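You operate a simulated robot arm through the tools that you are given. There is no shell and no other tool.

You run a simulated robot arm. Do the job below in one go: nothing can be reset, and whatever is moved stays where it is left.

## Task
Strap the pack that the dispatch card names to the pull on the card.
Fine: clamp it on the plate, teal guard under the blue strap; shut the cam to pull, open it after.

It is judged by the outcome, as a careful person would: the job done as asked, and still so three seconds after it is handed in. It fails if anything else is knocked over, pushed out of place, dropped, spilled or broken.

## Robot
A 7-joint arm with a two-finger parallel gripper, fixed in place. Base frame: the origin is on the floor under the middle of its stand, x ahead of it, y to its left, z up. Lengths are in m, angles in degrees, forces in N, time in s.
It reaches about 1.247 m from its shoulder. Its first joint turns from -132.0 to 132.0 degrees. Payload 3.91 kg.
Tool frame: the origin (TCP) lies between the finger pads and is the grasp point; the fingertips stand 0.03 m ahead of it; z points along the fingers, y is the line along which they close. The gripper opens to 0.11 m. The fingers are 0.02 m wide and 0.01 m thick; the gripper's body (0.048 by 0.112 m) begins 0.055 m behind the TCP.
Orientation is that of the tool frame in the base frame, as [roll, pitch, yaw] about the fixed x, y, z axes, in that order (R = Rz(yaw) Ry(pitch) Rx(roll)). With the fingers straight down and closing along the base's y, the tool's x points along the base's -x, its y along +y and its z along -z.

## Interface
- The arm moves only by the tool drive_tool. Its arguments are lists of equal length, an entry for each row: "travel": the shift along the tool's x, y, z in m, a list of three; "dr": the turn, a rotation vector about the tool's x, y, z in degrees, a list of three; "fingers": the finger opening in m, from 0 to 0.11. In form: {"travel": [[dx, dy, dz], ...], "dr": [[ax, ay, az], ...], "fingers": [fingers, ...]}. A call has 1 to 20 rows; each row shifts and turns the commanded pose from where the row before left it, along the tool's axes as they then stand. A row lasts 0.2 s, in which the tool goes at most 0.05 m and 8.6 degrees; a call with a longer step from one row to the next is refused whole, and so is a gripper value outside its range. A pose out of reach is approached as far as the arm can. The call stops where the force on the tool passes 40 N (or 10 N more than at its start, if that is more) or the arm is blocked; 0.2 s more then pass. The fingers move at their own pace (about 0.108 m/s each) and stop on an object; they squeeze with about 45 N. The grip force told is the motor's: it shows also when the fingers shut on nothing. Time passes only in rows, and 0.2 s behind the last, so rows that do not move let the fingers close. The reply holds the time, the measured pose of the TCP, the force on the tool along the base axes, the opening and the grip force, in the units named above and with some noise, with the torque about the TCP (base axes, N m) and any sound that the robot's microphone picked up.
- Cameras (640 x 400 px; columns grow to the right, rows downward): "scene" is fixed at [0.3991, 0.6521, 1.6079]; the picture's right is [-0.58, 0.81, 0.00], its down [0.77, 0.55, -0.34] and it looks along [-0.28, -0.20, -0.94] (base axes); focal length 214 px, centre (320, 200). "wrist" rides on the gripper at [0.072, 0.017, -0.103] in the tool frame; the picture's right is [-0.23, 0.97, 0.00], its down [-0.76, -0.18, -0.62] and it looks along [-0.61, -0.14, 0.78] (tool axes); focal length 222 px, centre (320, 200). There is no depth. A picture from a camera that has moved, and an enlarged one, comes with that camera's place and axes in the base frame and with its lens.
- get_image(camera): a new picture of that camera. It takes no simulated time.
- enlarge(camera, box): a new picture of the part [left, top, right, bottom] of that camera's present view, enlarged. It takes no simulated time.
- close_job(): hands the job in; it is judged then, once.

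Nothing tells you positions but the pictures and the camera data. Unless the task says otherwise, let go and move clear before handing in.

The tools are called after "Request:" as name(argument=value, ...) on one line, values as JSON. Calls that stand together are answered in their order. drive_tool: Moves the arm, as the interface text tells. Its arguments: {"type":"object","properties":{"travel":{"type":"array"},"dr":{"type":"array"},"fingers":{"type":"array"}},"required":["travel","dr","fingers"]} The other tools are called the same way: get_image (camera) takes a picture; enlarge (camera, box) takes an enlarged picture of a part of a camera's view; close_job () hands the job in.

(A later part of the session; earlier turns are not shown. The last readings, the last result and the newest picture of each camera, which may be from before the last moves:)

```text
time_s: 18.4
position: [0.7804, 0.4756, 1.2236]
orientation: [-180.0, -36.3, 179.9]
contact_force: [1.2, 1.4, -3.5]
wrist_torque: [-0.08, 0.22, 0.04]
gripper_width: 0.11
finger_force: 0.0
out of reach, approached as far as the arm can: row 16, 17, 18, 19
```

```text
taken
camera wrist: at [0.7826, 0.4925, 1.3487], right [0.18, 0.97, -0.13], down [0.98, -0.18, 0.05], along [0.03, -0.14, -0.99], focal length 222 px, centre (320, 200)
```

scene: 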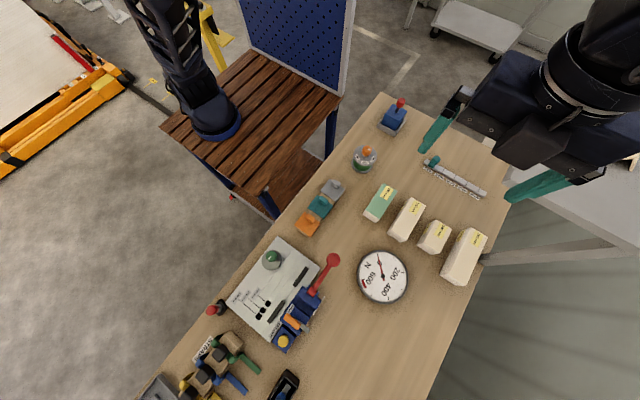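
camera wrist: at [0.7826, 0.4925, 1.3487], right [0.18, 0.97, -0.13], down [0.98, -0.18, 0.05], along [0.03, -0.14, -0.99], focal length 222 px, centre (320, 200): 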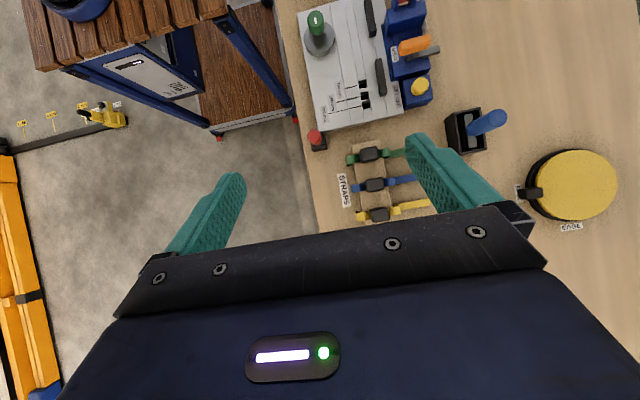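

Request:
enlarge(camera="wrist", box=[290, 0, 450, 160])

Request:
enlarge(camera="wrist", box=[295, 110, 445, 230])

Request:
enlarge(camera="wrist", box=[370, 0, 450, 110])

Request:
enlarge(camera="wrist", box=[290, 0, 350, 60])

```text
2.50 times, centred on (370, 80) of wrist
camera zoom: at [0.7826, 0.4925, 1.3487], right [0.18, 0.97, -0.13], down [0.98, -0.18, 0.05], along [0.03, -0.14, -0.99], focal length 555 px, centre (195, 500)
```

zoom: 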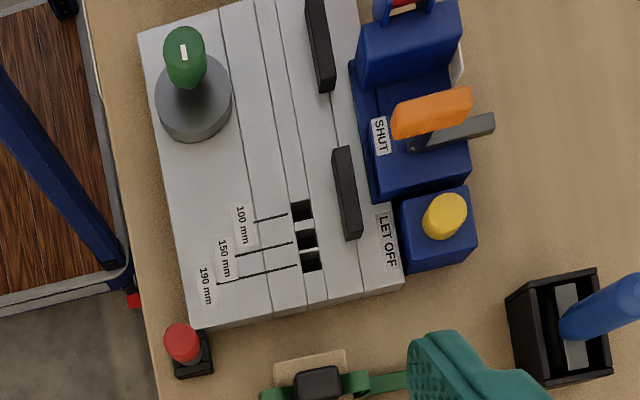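

```text
3.33 times, centred on (370, 170) of wrist
camera zoom: at [0.7826, 0.4925, 1.3487], right [0.18, 0.97, -0.13], down [0.98, -0.18, 0.05], along [0.03, -0.14, -0.99], focal length 740 px, centre (153, 300)
```

zoom: 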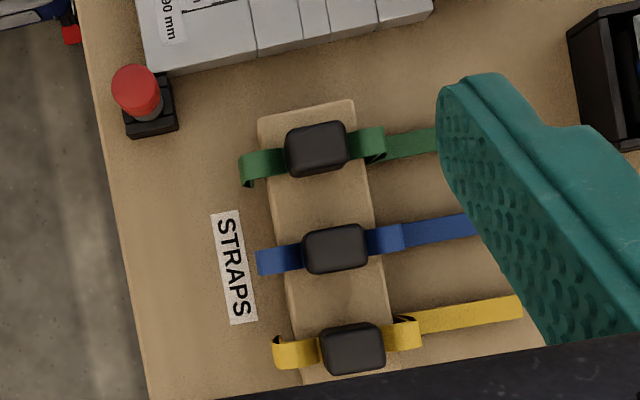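

```text
3.64 times, centred on (410, 55) of wrist
camera zoom: at [0.7826, 0.4925, 1.3487], right [0.18, 0.97, -0.13], down [0.98, -0.18, 0.05], along [0.03, -0.14, -0.99], focal length 808 px, centre (-7, 727)
```

zoom: 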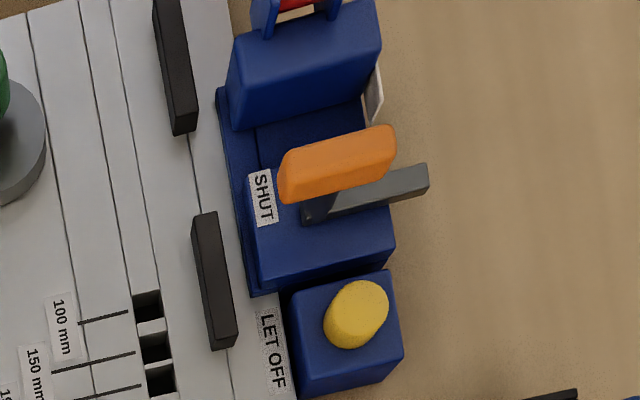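

```text
6.67 times, centred on (320, 30) of wrist
camera zoom: at [0.7826, 0.4925, 1.3487], right [0.18, 0.97, -0.13], down [0.98, -0.18, 0.05], along [0.03, -0.14, -0.99], focal length 1481 px, centre (320, 1333)
```

zoom: 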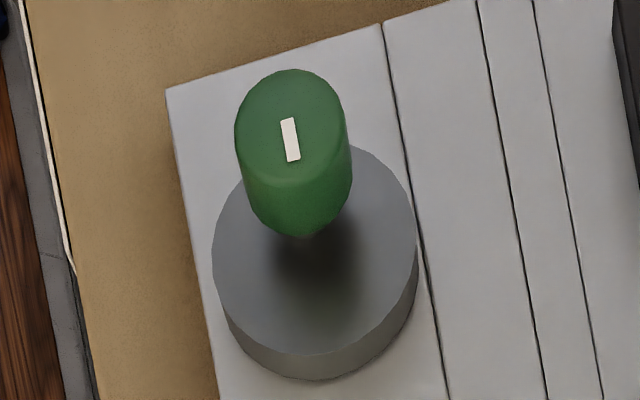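

The red-knobbed block beside the plate looks like a removable stop, and the plate is a thick slab. I'll get a low side view from the robot's side of the bench.

Request:
drive_tool(travel=[[0, 0, 0], [0, 0, 0], [0, 0, 0], [0, 0, 0], [0, 0, 0], [0.04, -0.025, 0], [0.04, -0.025, 0], [0.04, -0.025, 0], [0.04, -0.025, 0], [0.04, -0.025, 0], [0.04, -0.025, 0]], dr=[[0, -7.3, 0], [0, -7.3, 0], [0, -7.3, 0], [0, -7.3, 0], [0, -7.3, 0], [0, 0, 0], [0, 0, 0], [0, 0, 0], [0, 0, 0], [0, 0, 0], [0, 0, 0]], fingers=[0.11, 0.11, 0.11, 0.11, 0.11, 0.11, 0.11, 0.11, 0.11, 0.11, 0.11])

Request:
drive_tool(travel=[[0, 0, 0], [0, 0, 0], [0, 0, 0], [0, 0, 0], [0, 0, 0], [0, 0, 0], [0, 0, 0], [0, 0, 0], [0, 0, 0], [0, 0, 0], [0, 0, 0]], dr=[[0, 0, 8.2], [0, 0, 8.2], [0, 0, 8.2], [0, 0, 8.2], [0, 0, 8.2], [0, 0, 8.2], [0, 0, 8.2], [0, 0, 8.2], [0, 0, 8.2], [0, 0, 8.2], [0, 0, 8]], fingers=[0.11, 0.11, 0.11, 0.11, 0.11, 0.11, 0.11, 0.11, 0.11, 0.11, 0.11])

Request:
get_image(camera="wrist")

```text
time_s: 20.8
position: [0.5389, 0.3242, 1.2249]
orientation: [179.9, 0.4, 180.0]
contact_force: [0.4, 0.1, -0.9]
wrist_torque: [-0.03, 0.03, 0.01]
gripper_width: 0.1099
finger_force: 0.1
```

```text
time_s: 23.2
position: [0.5382, 0.325, 1.2246]
orientation: [179.5, -0.1, 89.7]
contact_force: [0.4, 0.1, 0.1]
wrist_torque: [-0.05, 0.0, -0.01]
gripper_width: 0.1101
finger_force: 0.1
```

```text
taken
camera wrist: at [0.555, 0.3968, 1.3273], right [0.97, -0.23, 0.01], down [-0.19, -0.76, 0.62], along [-0.14, -0.6, -0.78], focal length 222 px, centre (320, 200)
```

wrist: 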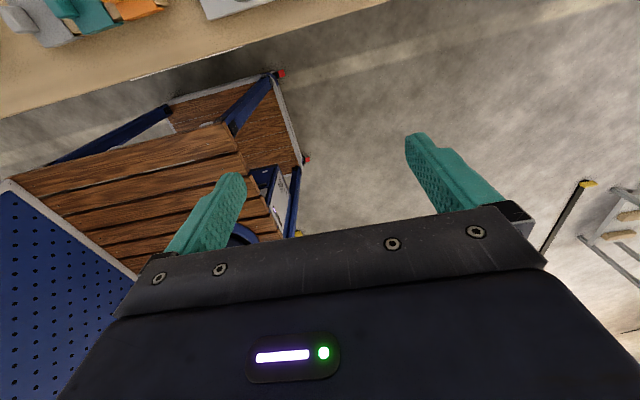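

I'll now tilt the tool up to look across the plate toward +y.

Request:
drive_tool(travel=[[0, 0, 0.03], [0, 0, 0.03], [0, 0, 0], [0, 0, 0], [0, 0, 0], [0, 0, 0], [0, 0, 0], [0, 0, 0], [0, 0, 0], [0, 0, 0]], dr=[[0, 0, 0], [0, 0, 0], [0, 8, 0], [0, 8, 0], [0, 8, 0], [0, 8, 0], [0, 8, 0], [0, 8, 0], [0, 8, 0], [0, 8, 0]], fingers=[0.11, 0.11, 0.11, 0.11, 0.11, 0.11, 0.11, 0.11, 0.11, 0.11])

Request:
get_image(camera="wrist")

```text
time_s: 25.4
position: [0.5397, 0.3251, 1.1632]
orientation: [178.9, -64.1, 90.9]
contact_force: [-0.2, 0.5, 0.3]
wrist_torque: [0.01, 0.01, -0.02]
gripper_width: 0.1103
finger_force: 0.1
```

```text
taken
camera wrist: at [0.5548, 0.2633, 1.274], right [0.98, -0.1, -0.2], down [-0.18, -0.89, -0.42], along [-0.13, 0.44, -0.89], focal length 222 px, centre (320, 200)
```

wrist: 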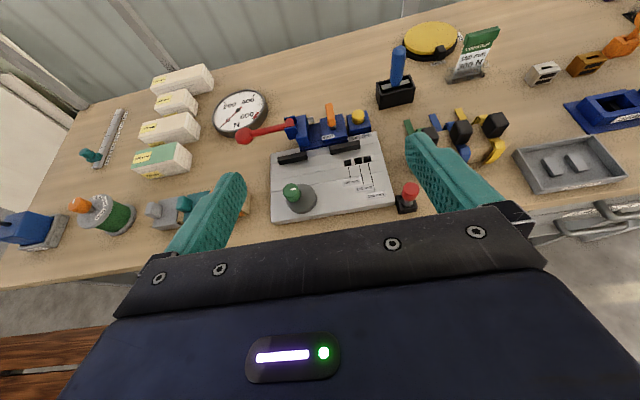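

That gives a good overview of the bench from the robot's side. I'm zooming in on the main parts.

Request:
enlarge(camera="wrist", box=[230, 80, 430, 230])

Request:
enlarge(camera="wrist", box=[380, 90, 530, 220])

Request:
enlarge(camera="wrist", box=[230, 85, 380, 165])

Request:
enlarge(camera="wrist", box=[120, 55, 280, 185])

Request:
enlarge(camera="wrist", box=[440, 10, 640, 200])

Request:
enlarge(camera="wrist", box=[0, 120, 200, 260])

```text
2.67 times, centred on (330, 155) of wrist
camera zoom: at [0.5548, 0.2633, 1.274], right [0.98, -0.1, -0.2], down [-0.18, -0.89, -0.42], along [-0.13, 0.44, -0.89], focal length 592 px, centre (293, 320)
```

zoom: 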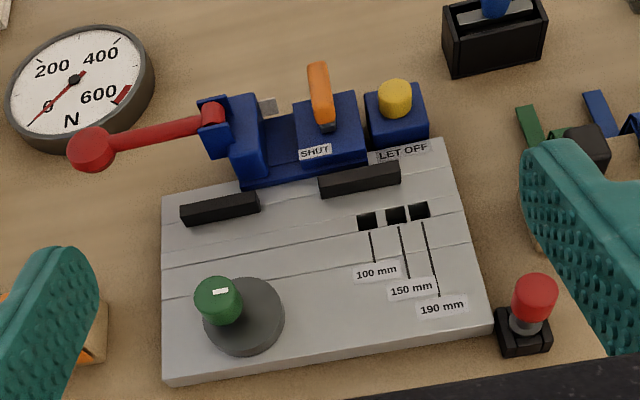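

```text
3.08 times, centred on (455, 155) of wrist
camera zoom: at [0.5548, 0.2633, 1.274], right [0.98, -0.1, -0.2], down [-0.18, -0.89, -0.42], along [-0.13, 0.44, -0.89], focal length 684 px, centre (-95, 338)
```

zoom: 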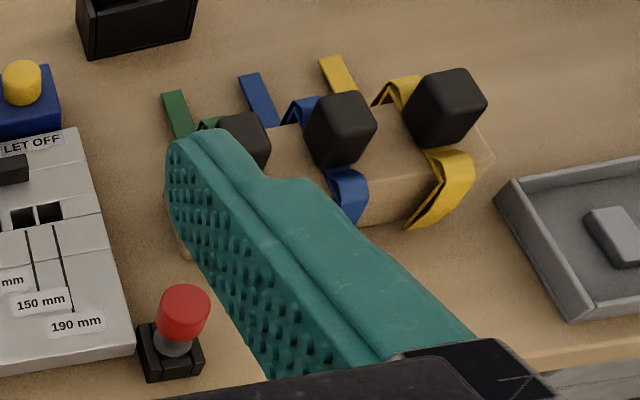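

```text
4.27 times, centred on (305, 125) of wrist
camera zoom: at [0.5548, 0.2633, 1.274], right [0.98, -0.1, -0.2], down [-0.18, -0.89, -0.42], along [-0.13, 0.44, -0.89], focal length 948 px, centre (384, 520)
```

zoom: 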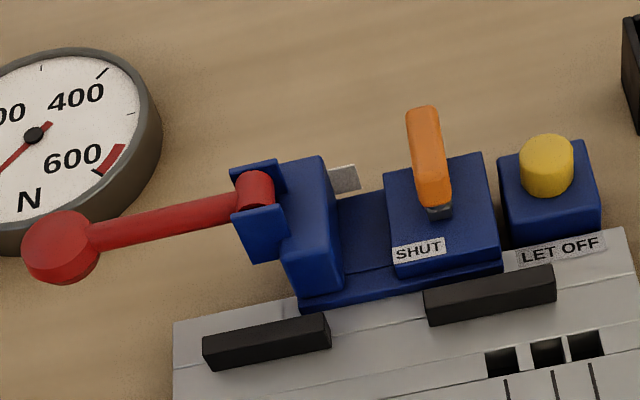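

```text
3.08 times, centred on (200, 120) of wrist
camera zoom: at [0.5548, 0.2633, 1.274], right [0.98, -0.1, -0.2], down [-0.18, -0.89, -0.42], along [-0.13, 0.44, -0.89], focal length 684 px, centre (689, 446)
```

zoom: 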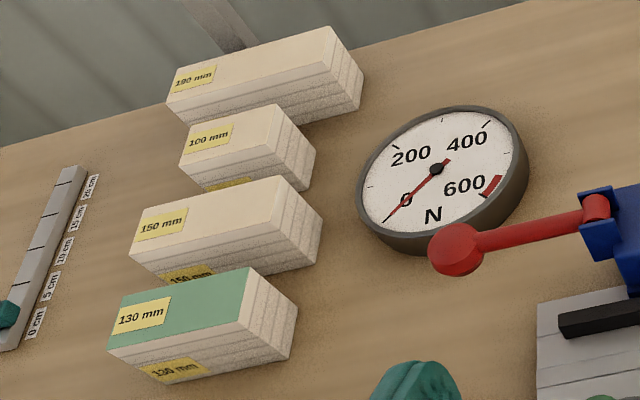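

```text
2.11 times, centred on (540, 105) of wrist
camera zoom: at [0.5548, 0.2633, 1.274], right [0.98, -0.1, -0.2], down [-0.18, -0.89, -0.42], along [-0.13, 0.44, -0.89], focal length 468 px, centre (-143, 400)
```

zoom: 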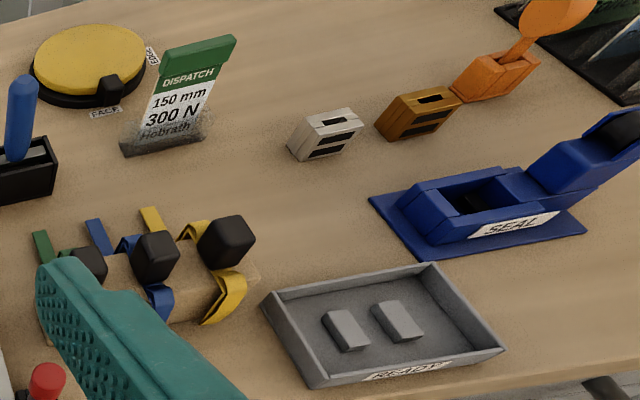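

```text
2.86 times, centred on (100, 190) of wrist
camera zoom: at [0.5548, 0.2633, 1.274], right [0.98, -0.1, -0.2], down [-0.18, -0.89, -0.42], along [-0.13, 0.44, -0.89], focal length 635 px, centre (949, 229)
```

zoom: 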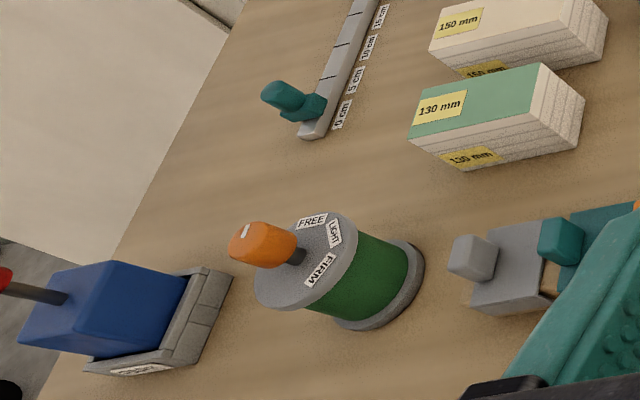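

I'm zooming in on the red-knobbed part, the clamp and the cam lever for detail.

Request:
enlarge(camera="wrist", box=[390, 170, 430, 220])

Request:
enlarge(camera="wrist", box=[335, 140, 385, 200])

Request:
enlarge(camera="wrist", box=[300, 95, 380, 150])

Request:
enlarge(camera="wrist", box=[265, 170, 325, 220])

Request:
enlarge(camera="wrist", box=[430, 100, 520, 170])

Request:
enlarge(camera="wrist", box=[230, 100, 310, 150])

```text
8.00 times, centred on (410, 195) of wrist
camera zoom: at [0.5548, 0.2633, 1.274], right [0.98, -0.1, -0.2], down [-0.18, -0.89, -0.42], along [-0.13, 0.44, -0.89], focal length 1777 px, centre (-400, 240)
```

zoom: 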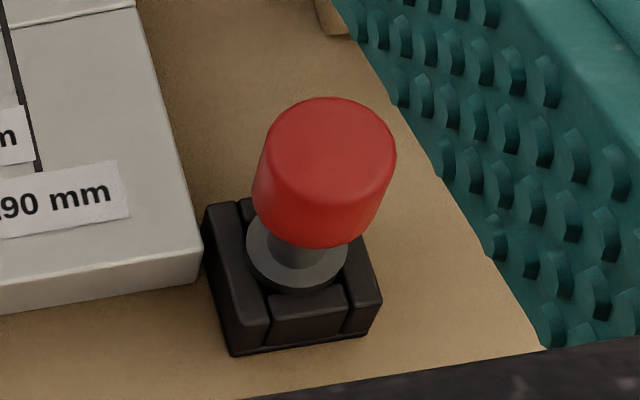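

```text
6.67 times, centred on (360, 170) of wrist
camera zoom: at [0.5548, 0.2633, 1.274], right [0.98, -0.1, -0.2], down [-0.18, -0.89, -0.42], along [-0.13, 0.44, -0.89], focal length 1481 px, centre (53, 400)
```

zoom: 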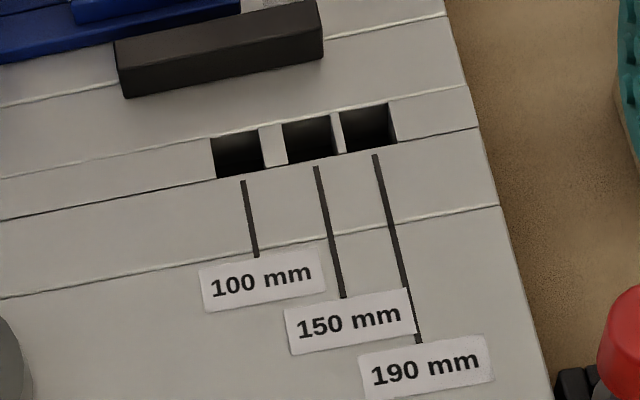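

```text
7.27 times, centred on (340, 122) of wrist
camera zoom: at [0.5548, 0.2633, 1.274], right [0.98, -0.1, -0.2], down [-0.18, -0.89, -0.42], along [-0.13, 0.44, -0.89], focal length 1615 px, centre (174, 764)
```

zoom: 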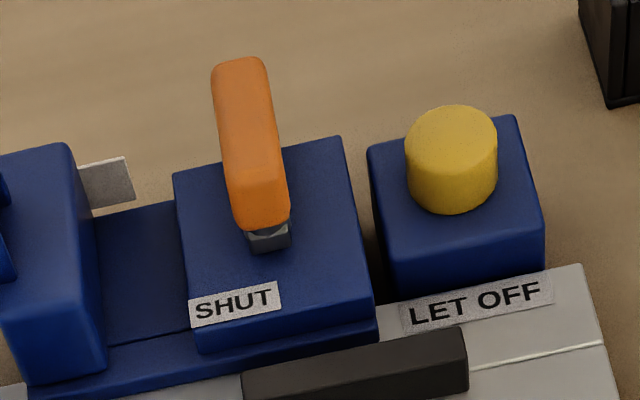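

```text
8.00 times, centred on (295, 195) of wrist
camera zoom: at [0.5548, 0.2633, 1.274], right [0.98, -0.1, -0.2], down [-0.18, -0.89, -0.42], along [-0.13, 0.44, -0.89], focal length 1777 px, centre (520, 240)
```

zoom: 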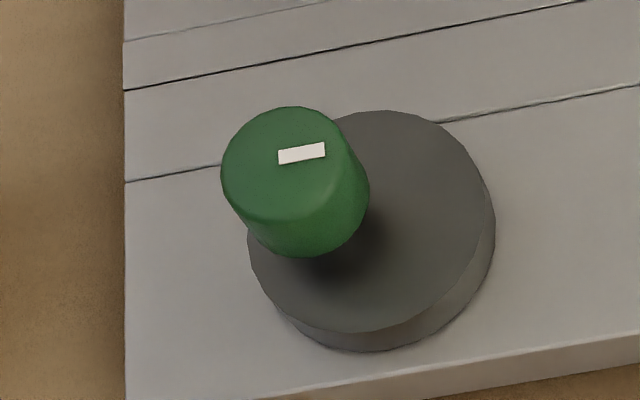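

```text
5.71 times, centred on (475, 135) of wrist
camera zoom: at [0.5548, 0.2633, 1.274], right [0.98, -0.1, -0.2], down [-0.18, -0.89, -0.42], along [-0.13, 0.44, -0.89], focal length 1269 px, centre (-566, 571)
```

zoom: 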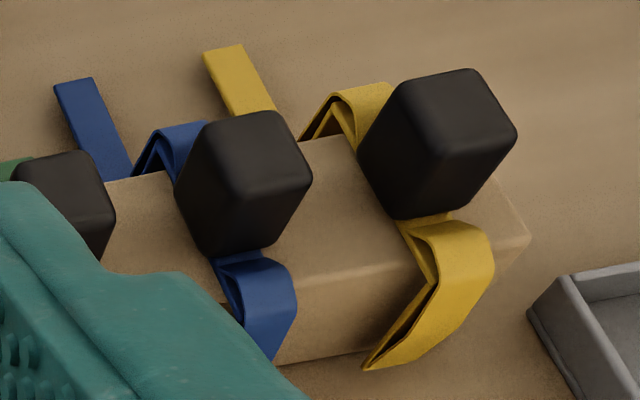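

```text
8.00 times, centred on (270, 125) of wrist
camera zoom: at [0.5548, 0.2633, 1.274], right [0.98, -0.1, -0.2], down [-0.18, -0.89, -0.42], along [-0.13, 0.44, -0.89], focal length 1777 px, centre (720, 800)
```

zoom: 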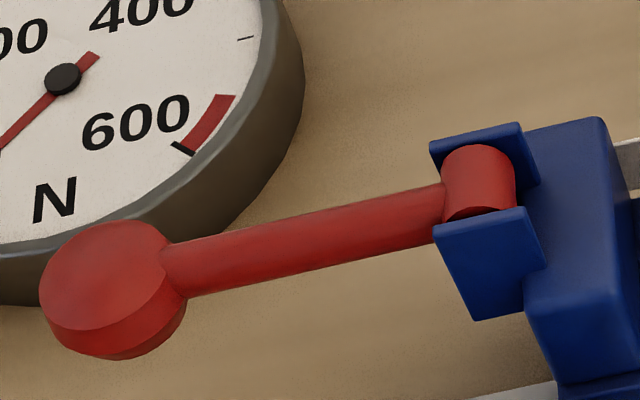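

The red-knobbed peg has a flange and sits in a black holder, so it is a stop peg for the length slots. I'll lower the camera for a flatter look at the tensioner and cam lever, to see how they move.

Request:
drive_tool(travel=[[-0.03, 0, 0.01], [-0.035, 0, 0.01], [-0.035, 0, 0.01], [0, 0, 0]], dr=[[0, 5, 0], [0, 5, 0], [0, 5, 0], [0, 0, 0]], fingers=[0.11, 0.11, 0.11, 0.11])

Request:
get_image(camera="wrist")

```text
time_s: 26.4
position: [0.5404, 0.3182, 1.0595]
orientation: [177.4, -79.2, 92.3]
contact_force: [-0.5, 0.3, 0.3]
wrist_torque: [0.02, 0.01, -0.03]
gripper_width: 0.11
finger_force: 0.0
```

```text
taken
camera wrist: at [0.5562, 0.2296, 1.1502], right [0.98, -0.04, -0.21], down [-0.17, -0.75, -0.63], along [-0.13, 0.65, -0.74], focal length 222 px, centre (320, 200)
```

wrist: 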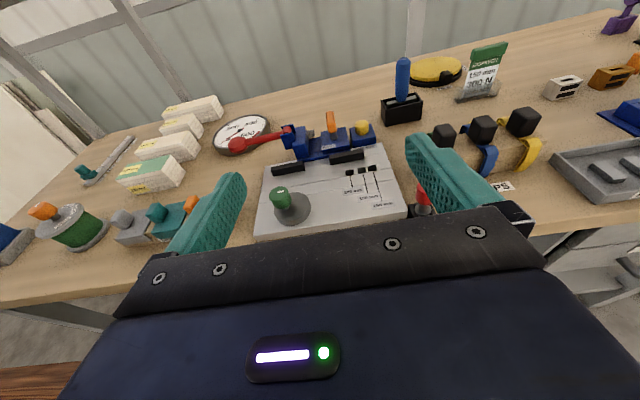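

Request:
enlarge(camera="wrist", box=[225, 95, 385, 195])

Request:
enlarge(camera="wrist", box=[290, 100, 380, 165])

Request:
enlarge(camera="wrist", box=[420, 90, 560, 190])

Request:
enlarge(camera="wrist", box=[100, 80, 280, 200])

Request:
enlarge(camera="wrist", box=[20, 180, 220, 260])

```text
4.00 times, centred on (305, 145) of wrist
camera zoom: at [0.5562, 0.2296, 1.1502], right [0.98, -0.04, -0.21], down [-0.17, -0.75, -0.63], along [-0.13, 0.65, -0.74], focal length 888 px, centre (380, 420)
```

zoom: 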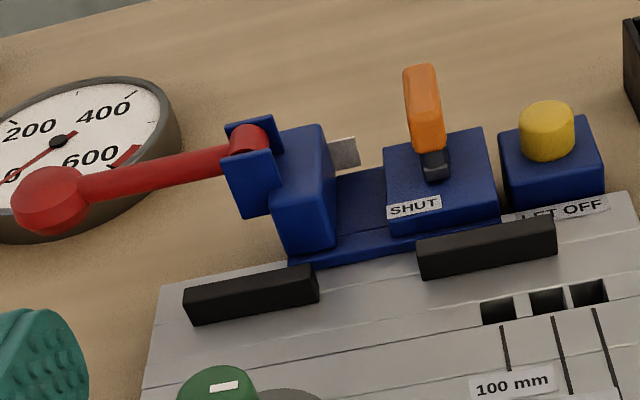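

```text
6.15 times, centred on (335, 132) of wrist
camera zoom: at [0.5562, 0.2296, 1.1502], right [0.98, -0.04, -0.21], down [-0.17, -0.75, -0.63], along [-0.13, 0.65, -0.74], focal length 1367 px, centre (228, 615)
```

zoom: 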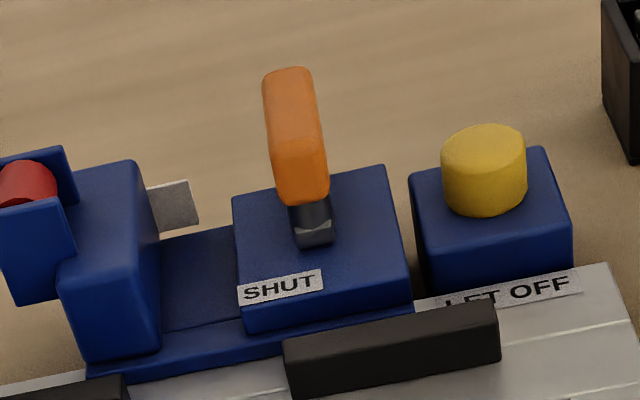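

```text
4.00 times, centred on (490, 140) of wrist
camera zoom: at [0.5562, 0.2296, 1.1502], right [0.98, -0.04, -0.21], down [-0.17, -0.75, -0.63], along [-0.13, 0.65, -0.74], focal length 888 px, centre (-360, 440)
```

zoom: 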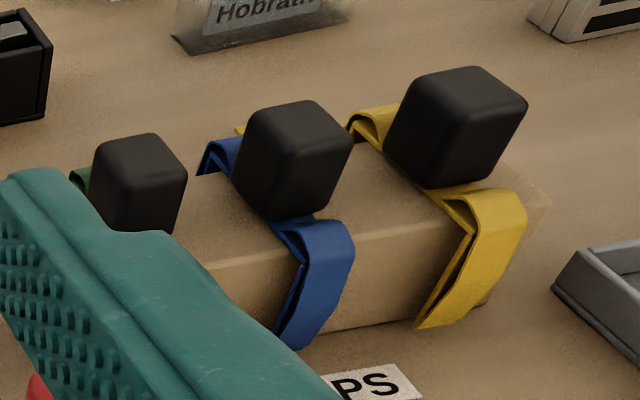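

```text
3.33 times, centred on (190, 140) of wrist
camera zoom: at [0.5562, 0.2296, 1.1502], right [0.98, -0.04, -0.21], down [-0.17, -0.75, -0.63], along [-0.13, 0.65, -0.74], focal length 740 px, centre (753, 400)
```

zoom: 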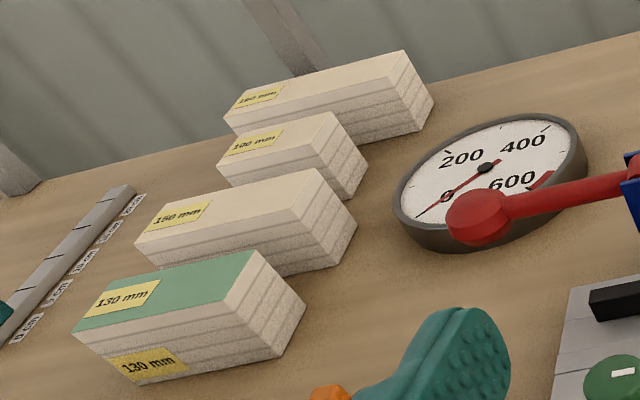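

```text
3.20 times, centred on (120, 220) of wrist
camera zoom: at [0.5562, 0.2296, 1.1502], right [0.98, -0.04, -0.21], down [-0.17, -0.75, -0.63], along [-0.13, 0.65, -0.74], focal length 711 px, centre (960, 136)
```

zoom: 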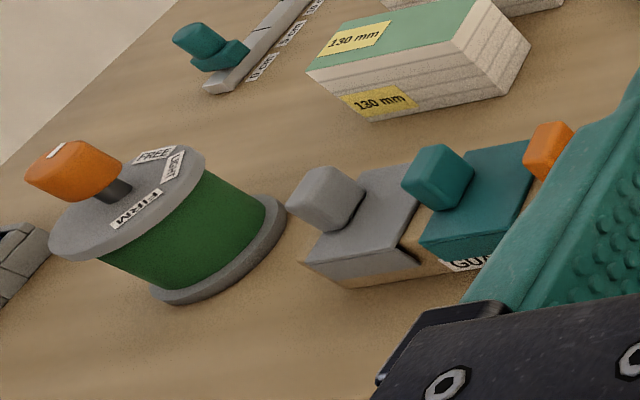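

I now have a working picture:
- **Cam:** the orange lever sits on a post and currently points +y (open).
- **Pull lever:** the red lever lies horizontal toward -x and pivots at about (0.45, 0.66, 0.90).
- **Plate:** its top is at z≈0.836.

I'll bring the tool back to vertical with the fingers closing along y, and go above the stop peg at about (0.667, 0.440).

Request:
drive_tool(travel=[[0, 0, 0], [0, 0, 0], [0, 0, 0], [0, 0, 0], [0, 0, 0], [0, 0, 0], [0, 0, 0], [0, 0, 0], [0, 0, 0], [0, 0, 0], [0, 0, -0.04], [0, 0, -0.04]], dr=[[0, -8, 0], [0, -8, 0], [0, -8, 0], [0, -8, 0], [0, -8, 0], [0, -8, 0], [0, -8, 0], [0, -8, 0], [0, -8, 0], [0, -7.2, 0], [0, 0, 0], [0, 0, 0]], fingers=[0.11, 0.11, 0.11, 0.11, 0.11, 0.11, 0.11, 0.11, 0.11, 0.11, 0.11, 0.11])

Request:
drive_tool(travel=[[0, 0, 0], [0, 0, 0], [0, 0, 0], [0, 0, 0], [0, 0, 0], [0, 0, 0], [0, 0, 0], [0, 0, 0], [0, 0, 0], [0, 0, 0], [0, 0, 0]], dr=[[0, 0, -8.2], [0, 0, -8.2], [0, 0, -8.2], [0, 0, -8.2], [0, 0, -8.2], [0, 0, -8.2], [0, 0, -8.2], [0, 0, -8.2], [0, 0, -8.2], [0, 0, -8.2], [0, 0, -8]], fingers=[0.11, 0.11, 0.11, 0.11, 0.11, 0.11, 0.11, 0.11, 0.11, 0.11, 0.11])

```text
time_s: 29.0
position: [0.54, 0.3176, 1.1409]
orientation: [179.5, 0.2, 89.8]
contact_force: [0.7, 0.9, -0.5]
wrist_torque: [-0.01, 0.0, 0.0]
gripper_width: 0.1099
finger_force: 0.0
```

```text
time_s: 31.4
position: [0.5404, 0.3174, 1.1405]
orientation: [-179.9, 0.5, -180.0]
contact_force: [0.6, 0.8, 0.2]
wrist_torque: [0.02, -0.01, 0.02]
gripper_width: 0.1101
finger_force: 0.1
```

The tool is vertical again at yaw 180, so I'm moving above the peg.

Request:
drive_tool(travel=[[-0.032, 0.031, 0], [-0.032, 0.031, 0], [-0.032, 0.031, 0], [-0.031, 0.03, 0], [0, 0, 0.04], [0, 0, 0.04], [0, 0, 0.03], [0, 0, 0]], dr=[[0, -0.5, 0], [0, 0, 0], [0, 0, 0], [0, 0, 0], [0, 0, 0], [0, 0, 0], [0, 0, 0], [0, 0, 0]], fingers=[0.08, 0.08, 0.08, 0.08, 0.08, 0.08, 0.08, 0.08])

Request:
get_image(camera="wrist")

Request:
enlarge(camera="wrist", box=[240, 60, 400, 200])

```text
time_s: 33.2
position: [0.6707, 0.4401, 1.0319]
orientation: [-179.8, 1.0, 179.9]
contact_force: [-0.6, 1.5, 0.4]
wrist_torque: [-0.02, 0.0, 0.01]
gripper_width: 0.0802
finger_force: 0.0
```

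```text
taken
camera wrist: at [0.5948, 0.458, 1.1329], right [0.23, 0.97, 0.0], down [0.75, -0.18, 0.64], along [0.62, -0.14, -0.77], focal length 222 px, centre (320, 200)
```

wrist: 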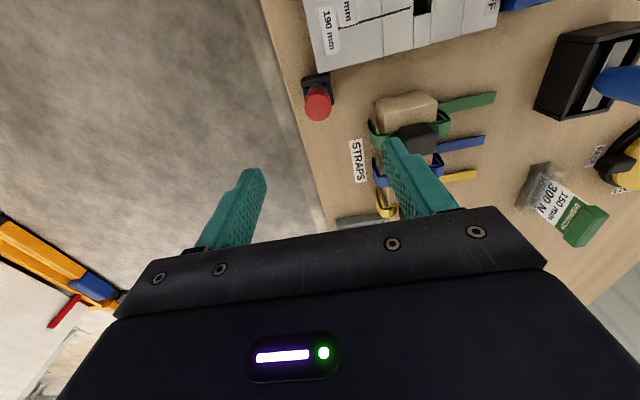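

```text
2.86 times, centred on (320, 130) of wrist
camera zoom: at [0.5948, 0.458, 1.1329], right [0.23, 0.97, 0.0], down [0.75, -0.18, 0.64], along [0.62, -0.14, -0.77], focal length 635 px, centre (320, 400)
```

zoom: 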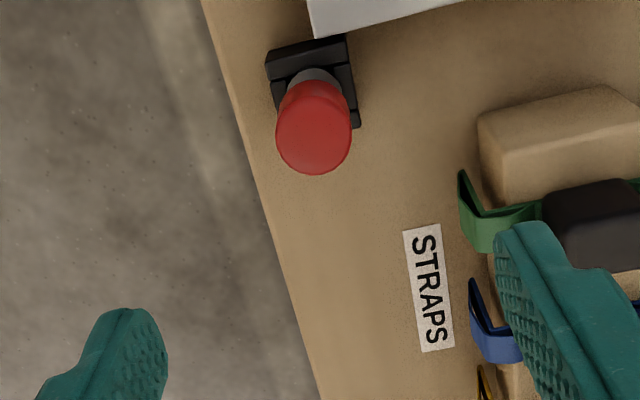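

The peg's knob is centred at about (0.668, 0.440), its top is at z≈0.892, and it's about 28 mm across. I'll level the tool, descend around it and grip.

Request:
drive_tool(travel=[[0.002, 0, 0], [0, 0, 0.04], [0, 0, 0.04], [0, 0, 0.04], [0, 0, 0.032], [0, 0, 0], [0, 0, 0]], dr=[[0.2, 1, 0], [0, 0, 0], [0, 0, 0], [0, 0, 0], [0, 0, 0], [0, 0, 0], [0, 0, 0]], fingers=[0.08, 0.08, 0.08, 0.08, 0.08, 0.08, 0.08])

Request:
get_image(camera="wrist")

Request:
enlarge(camera="scene", box=[170, 270, 290, 350])

```text
time_s: 34.8
position: [0.6667, 0.4406, 0.8812]
orientation: [-179.7, 0.1, 179.8]
contact_force: [-0.3, 0.2, -0.7]
wrist_torque: [0.01, -0.01, 0.02]
gripper_width: 0.08
finger_force: 0.0
```

```text
taken
camera wrist: at [0.5937, 0.4578, 0.9828], right [0.23, 0.97, 0.0], down [0.76, -0.18, 0.62], along [0.61, -0.15, -0.78], focal length 222 px, centre (320, 200)
```

wrist: 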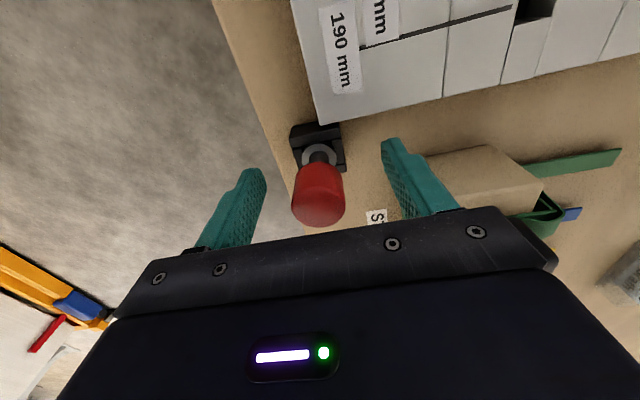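

```text
5.00 times, centred on (230, 310) of scene
camera zoom: at [0.3991, 0.6521, 1.6079], right [-0.58, 0.81, 0.0], down [0.77, 0.55, -0.34], along [-0.28, -0.2, -0.94], focal length 1072 px, centre (770, -350)
```

zoom: 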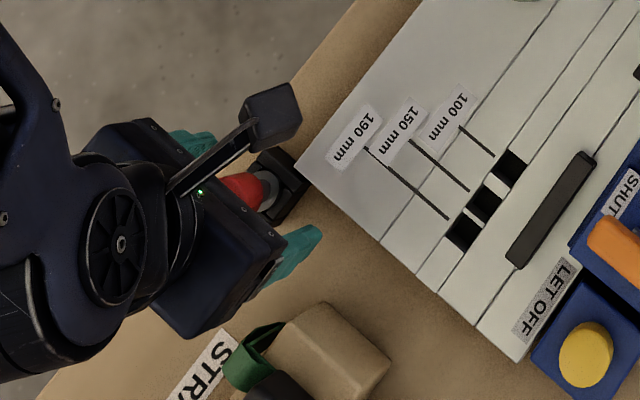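

The knob sits between the pads, so I'm closing on it.

Request:
drive_tool(travel=[[0, 0, 0], [0, 0, 0], [0, 0, 0], [0, 0, 0]], dr=[[0, 0, 0], [0, 0, 0], [0, 0, 0], [0, 0, 0]], fingers=[0.01, 0.0, 0.0, 0.0])

Request:
enlarge(camera="wrist", box=[240, 80, 400, 230])

```text
time_s: 35.8
position: [0.6667, 0.4398, 0.8803]
orientation: [-179.6, 0.0, 179.9]
contact_force: [0.0, 0.4, 0.2]
wrist_torque: [0.01, 0.0, 0.0]
gripper_width: 0.0263
finger_force: 45.2
```

```text
2.67 times, centred on (320, 155) of wrist
camera zoom: at [0.5937, 0.4578, 0.9828], right [0.23, 0.97, 0.0], down [0.76, -0.18, 0.62], along [0.61, -0.15, -0.78], focal length 592 px, centre (320, 320)
```

zoom: 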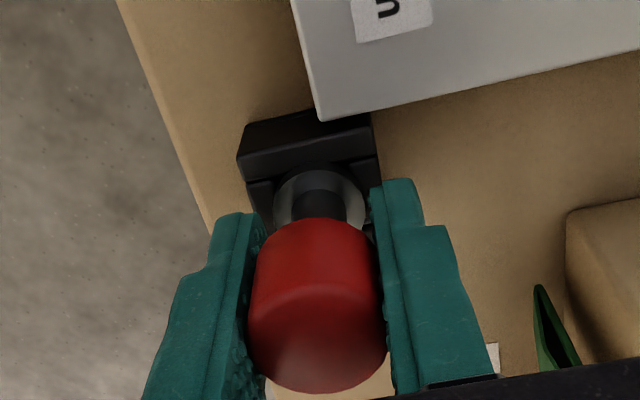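

The knob is gripped at 26 mm wide. I'll lift slowly and look at the peg.

Request:
drive_tool(travel=[[0, 0, -0.01], [0, 0, -0.015], [0, 0, -0.03], [0, 0, -0.03], [0, 0, 0]], dr=[[0, 0, 0], [0, 0, 0], [0, 0, 0], [0, 0, 0], [0, 0, 0]], fingers=[0.0, 0.0, 0.0, 0.0, 0.0])

Request:
get_image(camera="wrist")

Request:
enlarge(camera="wrist", box=[240, 80, 400, 230])

Request:
enlarge(camera="scene", box=[170, 270, 290, 350])

```text
time_s: 37.0
position: [0.6655, 0.4399, 0.9651]
orientation: [-179.7, 0.0, 179.9]
contact_force: [-0.6, -0.2, -1.5]
wrist_torque: [0.0, 0.0, 0.0]
gripper_width: 0.0262
finger_force: 45.0
```

```text
taken
camera wrist: at [0.5932, 0.4571, 1.0676], right [0.23, 0.97, 0.0], down [0.76, -0.18, 0.62], along [0.61, -0.15, -0.78], focal length 222 px, centre (320, 200)
```

wrist: 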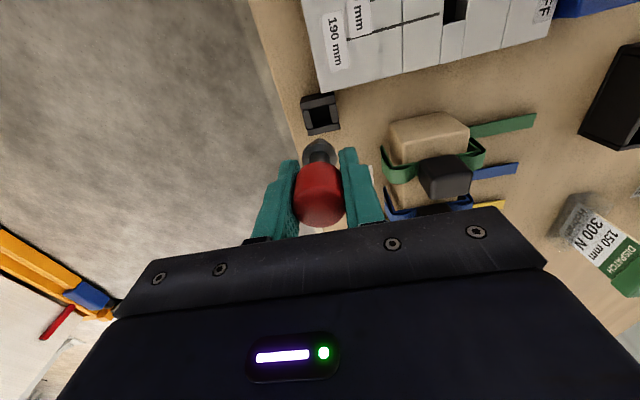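

```text
2.67 times, centred on (320, 155) of wrist
camera zoom: at [0.5932, 0.4571, 1.0676], right [0.23, 0.97, 0.0], down [0.76, -0.18, 0.62], along [0.61, -0.15, -0.78], focal length 592 px, centre (320, 320)
```

zoom: 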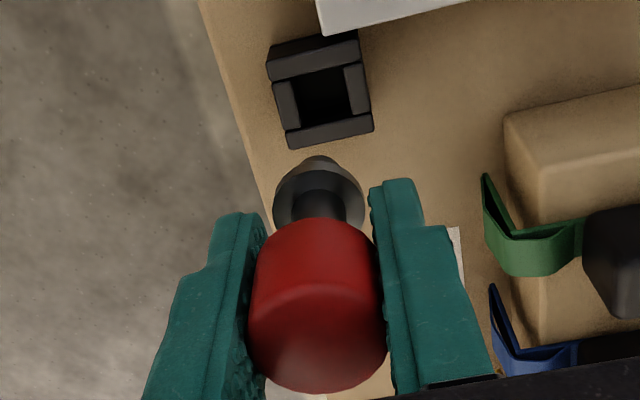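

```text
5.00 times, centred on (230, 310) of scene
camera zoom: at [0.3991, 0.6521, 1.6079], right [-0.58, 0.81, 0.0], down [0.77, 0.55, -0.34], along [-0.28, -0.2, -0.94], focal length 1072 px, centre (770, -350)
```

zoom: 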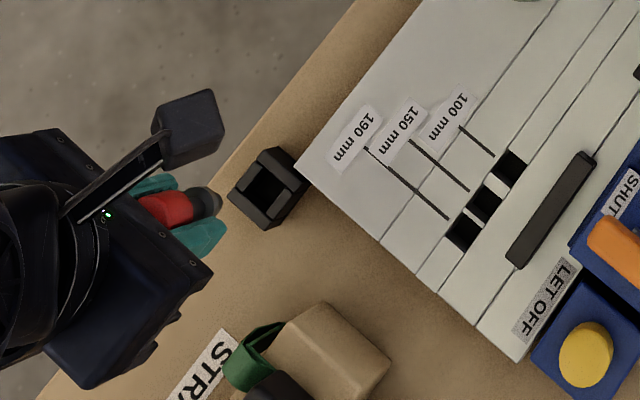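

The peg is free of its square-holed holder and grip is firm. I'll carry it over the 150 mm slot at about (0.591, 0.561) and check alignment from above.

Request:
drive_tool(travel=[[0, 0, -0.03], [0.02, 0.03, 0], [0.02, 0.03, 0], [0.02, 0.03, 0], [0.0165, 0.032, 0], [0, 0, 0], [0, 0, 0]], dr=[[0, 0, 0], [0, 0, 0], [0, 0, 0], [0, 0, 0], [0, 0, 0], [0, 0, 0], [0, 0, 0]], fingers=[0.0, 0.0, 0.0, 0.0, 0.0, 0.0, 0.0])

Request:
get_image(camera="wrist")

Request:
enlarge(camera="wrist", box=[240, 60, 400, 220])

Request:
enlarge(camera="scene", box=[190, 240, 340, 350])

```text
time_s: 38.6
position: [0.5895, 0.5628, 0.9937]
orientation: [-179.7, -0.2, 179.8]
contact_force: [0.3, -0.5, -0.1]
wrist_torque: [0.0, 0.01, 0.0]
gripper_width: 0.0263
finger_force: 44.7
```

```text
taken
camera wrist: at [0.5178, 0.5803, 1.0967], right [0.23, 0.97, 0.0], down [0.76, -0.18, 0.62], along [0.61, -0.15, -0.78], focal length 222 px, centre (320, 200)
```

wrist: 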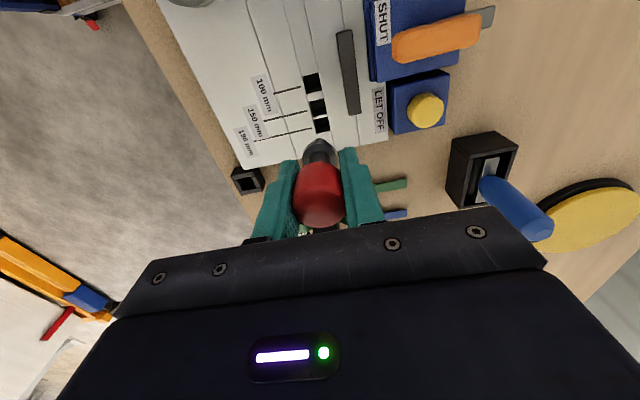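

```text
2.50 times, centred on (320, 140) of wrist
camera zoom: at [0.5178, 0.5803, 1.0967], right [0.23, 0.97, 0.0], down [0.76, -0.18, 0.62], along [0.61, -0.15, -0.78], focal length 555 px, centre (320, 350)
```

zoom: 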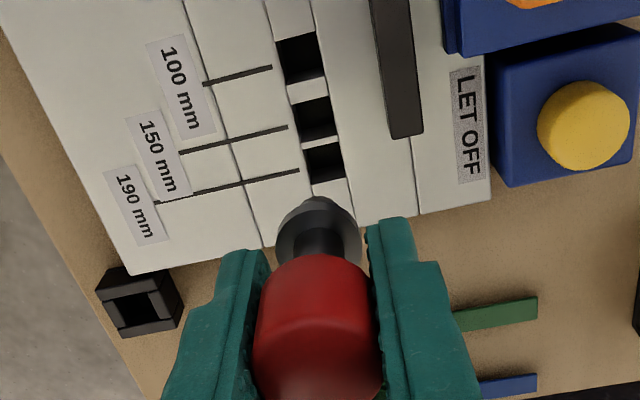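

```text
3.64 times, centred on (265, 295) of scene
camera zoom: at [0.3991, 0.6521, 1.6079], right [-0.58, 0.81, 0.0], down [0.77, 0.55, -0.34], along [-0.28, -0.2, -0.94], focal length 780 px, centre (520, -146)
```

zoom: 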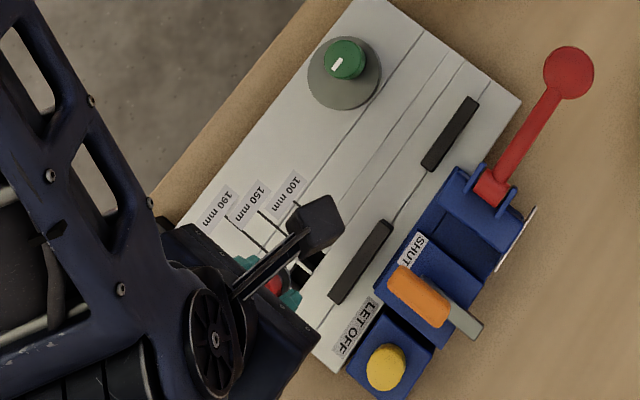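

The slots come out at x≈0.565, 0.590 and 0.610, all at y≈0.560. I'll correct by about 2.5 mm in y and lower the peg toward the middle (150 mm) slot, pausing just above the plate.

Request:
drive_tool(travel=[[0.0005, -0.0025, 0], [0, 0, 0.03], [0, 0, 0.03], [0, 0, 0.012], [0, 0, 0]], dr=[[0, 0, 0], [0, 0, 0], [0, 0, 0], [0, 0, 0], [0, 0, 0]], fingers=[0.0, 0.0, 0.0, 0.0, 0.0])

Request:
enlarge(camera="wrist", box=[240, 60, 400, 220])

```text
time_s: 39.8
position: [0.5891, 0.5593, 0.9217]
orientation: [-179.7, 0.1, 180.0]
contact_force: [-0.3, 0.0, -0.7]
wrist_torque: [0.03, -0.01, -0.02]
gripper_width: 0.0265
finger_force: 45.1
```

```text
2.50 times, centred on (320, 140) of wrist
camera zoom: at [0.5165, 0.5768, 1.0248], right [0.23, 0.97, 0.0], down [0.76, -0.18, 0.62], along [0.61, -0.15, -0.78], focal length 555 px, centre (320, 350)
```

zoom: 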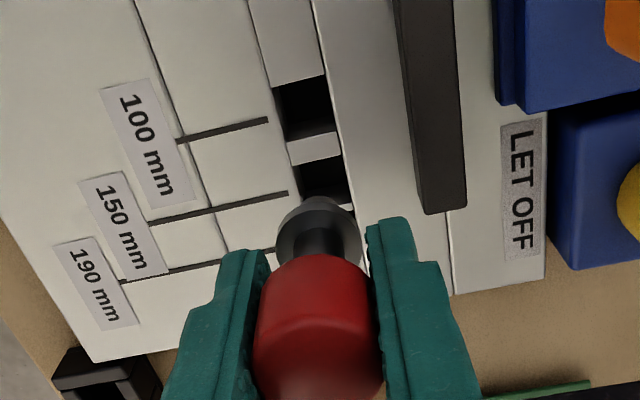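

Alignment looks right, so I'm lowering slowly into the slot.

Request:
drive_tool(travel=[[0, 0, 0.012], [0, 0, 0.01], [0, 0, 0.008], [0, 0, 0.005], [0, 0, 0]], dr=[[0, 0, 0], [0, 0, 0], [0, 0, 0], [0, 0, 0], [0, 0, 0]], fingers=[0.0, 0.0, 0.0, 0.0, 0.0])

Request:
enlarge(camera="wrist", box=[240, 60, 400, 220])

```text
time_s: 41.0
position: [0.5898, 0.5594, 0.8868]
orientation: [-179.6, 0.0, 179.8]
contact_force: [-0.1, -0.1, 0.2]
wrist_torque: [0.05, 0.03, -0.02]
gripper_width: 0.0262
finger_force: 44.8
```

```text
2.50 times, centred on (320, 140) of wrist
camera zoom: at [0.5171, 0.5768, 0.9901], right [0.23, 0.97, 0.0], down [0.76, -0.18, 0.62], along [0.61, -0.15, -0.78], focal length 555 px, centre (320, 350)
```

zoom: 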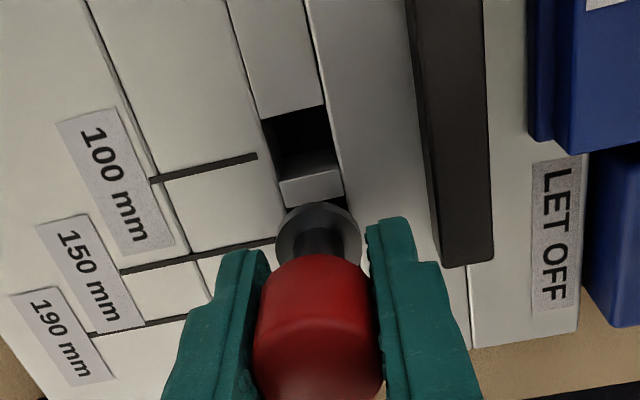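

There's no contact force, so the peg is sliding into the slot. I'll go the last few millimetres to seat the flange.

Request:
drive_tool(travel=[[0, 0, 0.002], [0, 0, 0.002], [0, 0, 0.001]], dr=[[0, 0, 0], [0, 0, 0], [0, 0, 0]], fingers=[0.0, 0.0, 0.0])

Request:
enlarge(camera="wrist", box=[270, 90, 370, 220])

```text
time_s: 41.8
position: [0.5904, 0.5589, 0.8826]
orientation: [-179.7, 0.0, 179.9]
contact_force: [-0.7, 0.2, 0.1]
wrist_torque: [-0.02, -0.06, 0.02]
gripper_width: 0.0263
finger_force: 44.8
```

```text
3.08 times, centred on (320, 155) of wrist
camera zoom: at [0.5173, 0.5768, 0.9849], right [0.23, 0.97, 0.0], down [0.76, -0.18, 0.62], along [0.61, -0.15, -0.78], focal length 684 px, centre (320, 338)
```

zoom: 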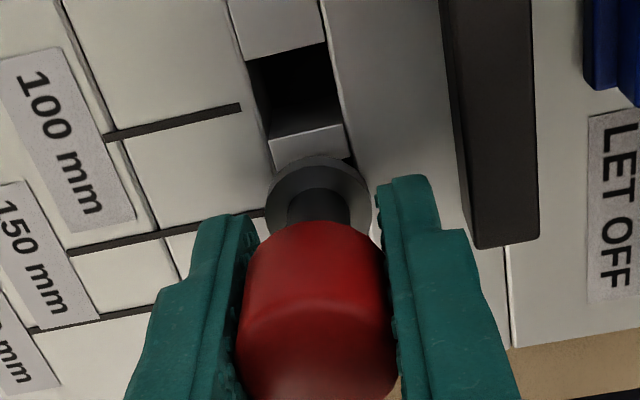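

Still free, so I'm continuing down gently until it seats.

Request:
drive_tool(travel=[[0, 0, 0.0015], [0, 0, 0.0015], [0, 0, 0.0015], [0, 0, 0.0015]], dr=[[0, 0, 0], [0, 0, 0], [0, 0, 0], [0, 0, 0]], fingers=[0.0, 0.0, 0.0, 0.0])

Request:
enlarge(camera="wrist", box=[270, 90, 370, 220])

```text
time_s: 42.8
position: [0.5905, 0.5598, 0.8792]
orientation: [-179.9, 0.1, 179.9]
contact_force: [-5.9, -7.7, 31.1]
wrist_torque: [-0.05, 0.24, 0.03]
gripper_width: 0.0263
finger_force: 45.0
```

```text
3.08 times, centred on (320, 155) of wrist
camera zoom: at [0.5171, 0.5767, 0.9815], right [0.23, 0.97, 0.0], down [0.76, -0.18, 0.62], along [0.61, -0.14, -0.78], focal length 684 px, centre (320, 338)
```

zoom: 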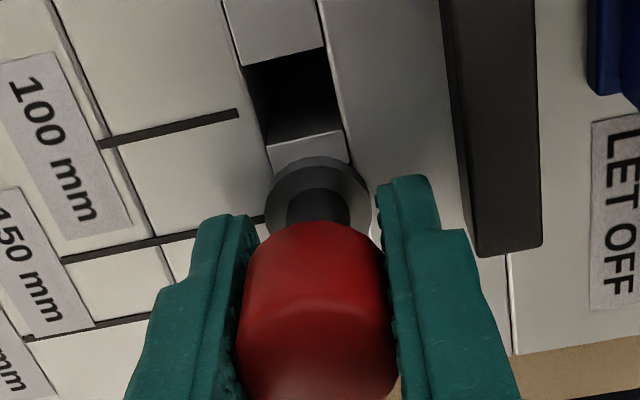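

The peg has seated, with about 31 N upward. I'll relieve the load, open only slightly because the fence is close on the +y side, and lift away.

Request:
drive_tool(travel=[[0, 0, -0.0015], [0, 0, 0], [0, 0, 0], [0, 0, -0.015], [0, 0, -0.025], [0, 0, -0.04], [0, 0, -0.04]], dr=[[0, 0, 0], [0, 0, 0], [0, 0, 0], [0, 0, 0], [0, 0, 0], [0, 0, 0], [0, 0, 0]], fingers=[0.0, 0.034, 0.034, 0.034, 0.034, 0.06, 0.06])

Request:
get_image(camera="wrist")

Request:
enlarge(camera="wrist", box=[240, 60, 400, 220])

```text
time_s: 44.4
position: [0.5902, 0.5607, 0.9968]
orientation: [-179.7, -0.1, 179.9]
contact_force: [0.6, 0.5, -0.7]
wrist_torque: [0.01, 0.0, -0.02]
gripper_width: 0.0602
finger_force: 0.0
```

```text
taken
camera wrist: at [0.5178, 0.5779, 1.0995], right [0.23, 0.97, -0.01], down [0.76, -0.18, 0.62], along [0.61, -0.15, -0.78], focal length 222 px, centre (320, 200)
```

wrist: 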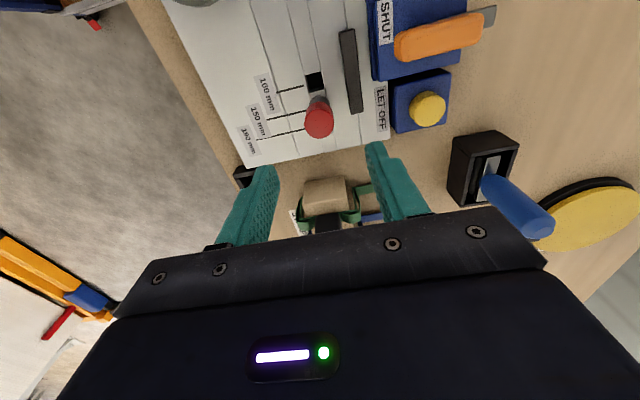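

```text
2.50 times, centred on (320, 140) of wrist
camera zoom: at [0.5178, 0.5779, 1.0995], right [0.23, 0.97, -0.01], down [0.76, -0.18, 0.62], along [0.61, -0.15, -0.78], focal length 555 px, centre (320, 350)
```

zoom: 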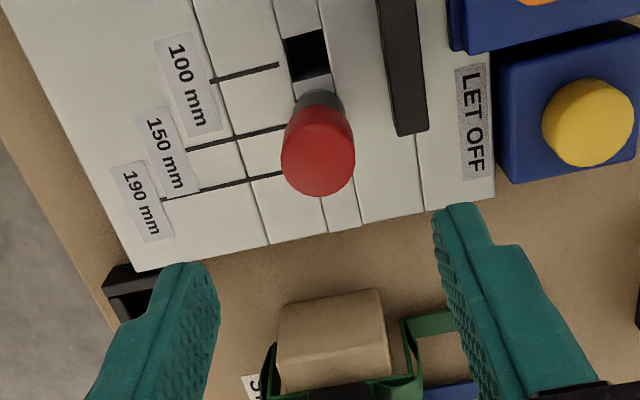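

The stop peg stands properly in the 150 mm slot. Next I'll rise and go over the packs to measure the 150 mm one, keeping clear of the shelf at x<0.03, y>0.85.

Request:
drive_tool(travel=[[0, 0, -0.045], [0, 0, -0.045], [0, 0, -0.045], [0.045, 0.015, 0], [0.045, 0.015, 0], [0.045, 0.015, 0], [0.045, 0.015, 0], [0.045, 0.015, 0], [0.045, 0.015, 0], [0.045, 0.015, 0], [0.045, 0.015, 0], [0.045, 0.015, 0], [0.04, 0.02, 0], [0.03, 0.02, 0], [0.02, 0.02, 0], [0, 0, 0]], dr=[[0, 0, 0], [0, 0, 0], [0, 0, 0], [0, 0, 0], [0, 0, 0], [0, 0, 0], [0, 0, 0], [0, 0, 0], [0, 0, 0], [0, 0, 0], [0, 0, 0], [0, 0, 0], [0, 0, 0], [0, 0, 0], [0, 0, 0], [0, 0, 0]], fingers=[0.09, 0.09, 0.09, 0.09, 0.09, 0.09, 0.09, 0.09, 0.09, 0.09, 0.09, 0.09, 0.09, 0.09, 0.09, 0.09])

Request:
get_image(camera="wrist")

Request:
get_image(camera="scene")

```text
time_s: 47.8
position: [0.0955, 0.7571, 1.1339]
orientation: [-179.7, 0.0, 179.9]
contact_force: [0.6, 1.0, -0.8]
wrist_torque: [0.02, 0.02, -0.04]
gripper_width: 0.0898
finger_force: 0.0
```

```text
taken
camera wrist: at [0.0224, 0.7747, 1.235], right [0.23, 0.97, 0.0], down [0.76, -0.18, 0.62], along [0.61, -0.15, -0.78], focal length 222 px, centre (320, 200)
```

wrist: 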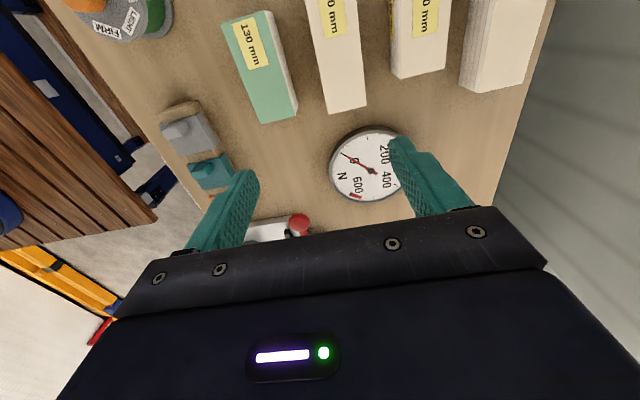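

```text
taken
```

scene: 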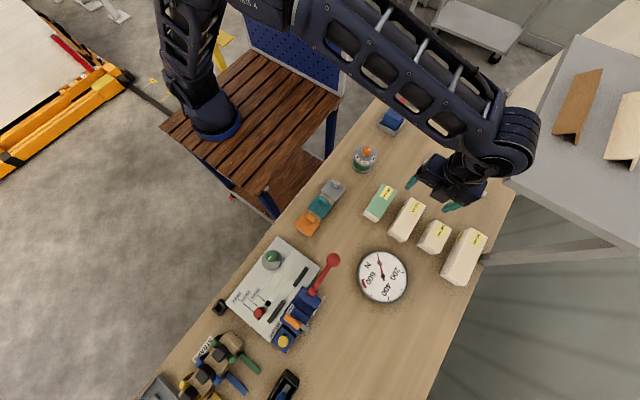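

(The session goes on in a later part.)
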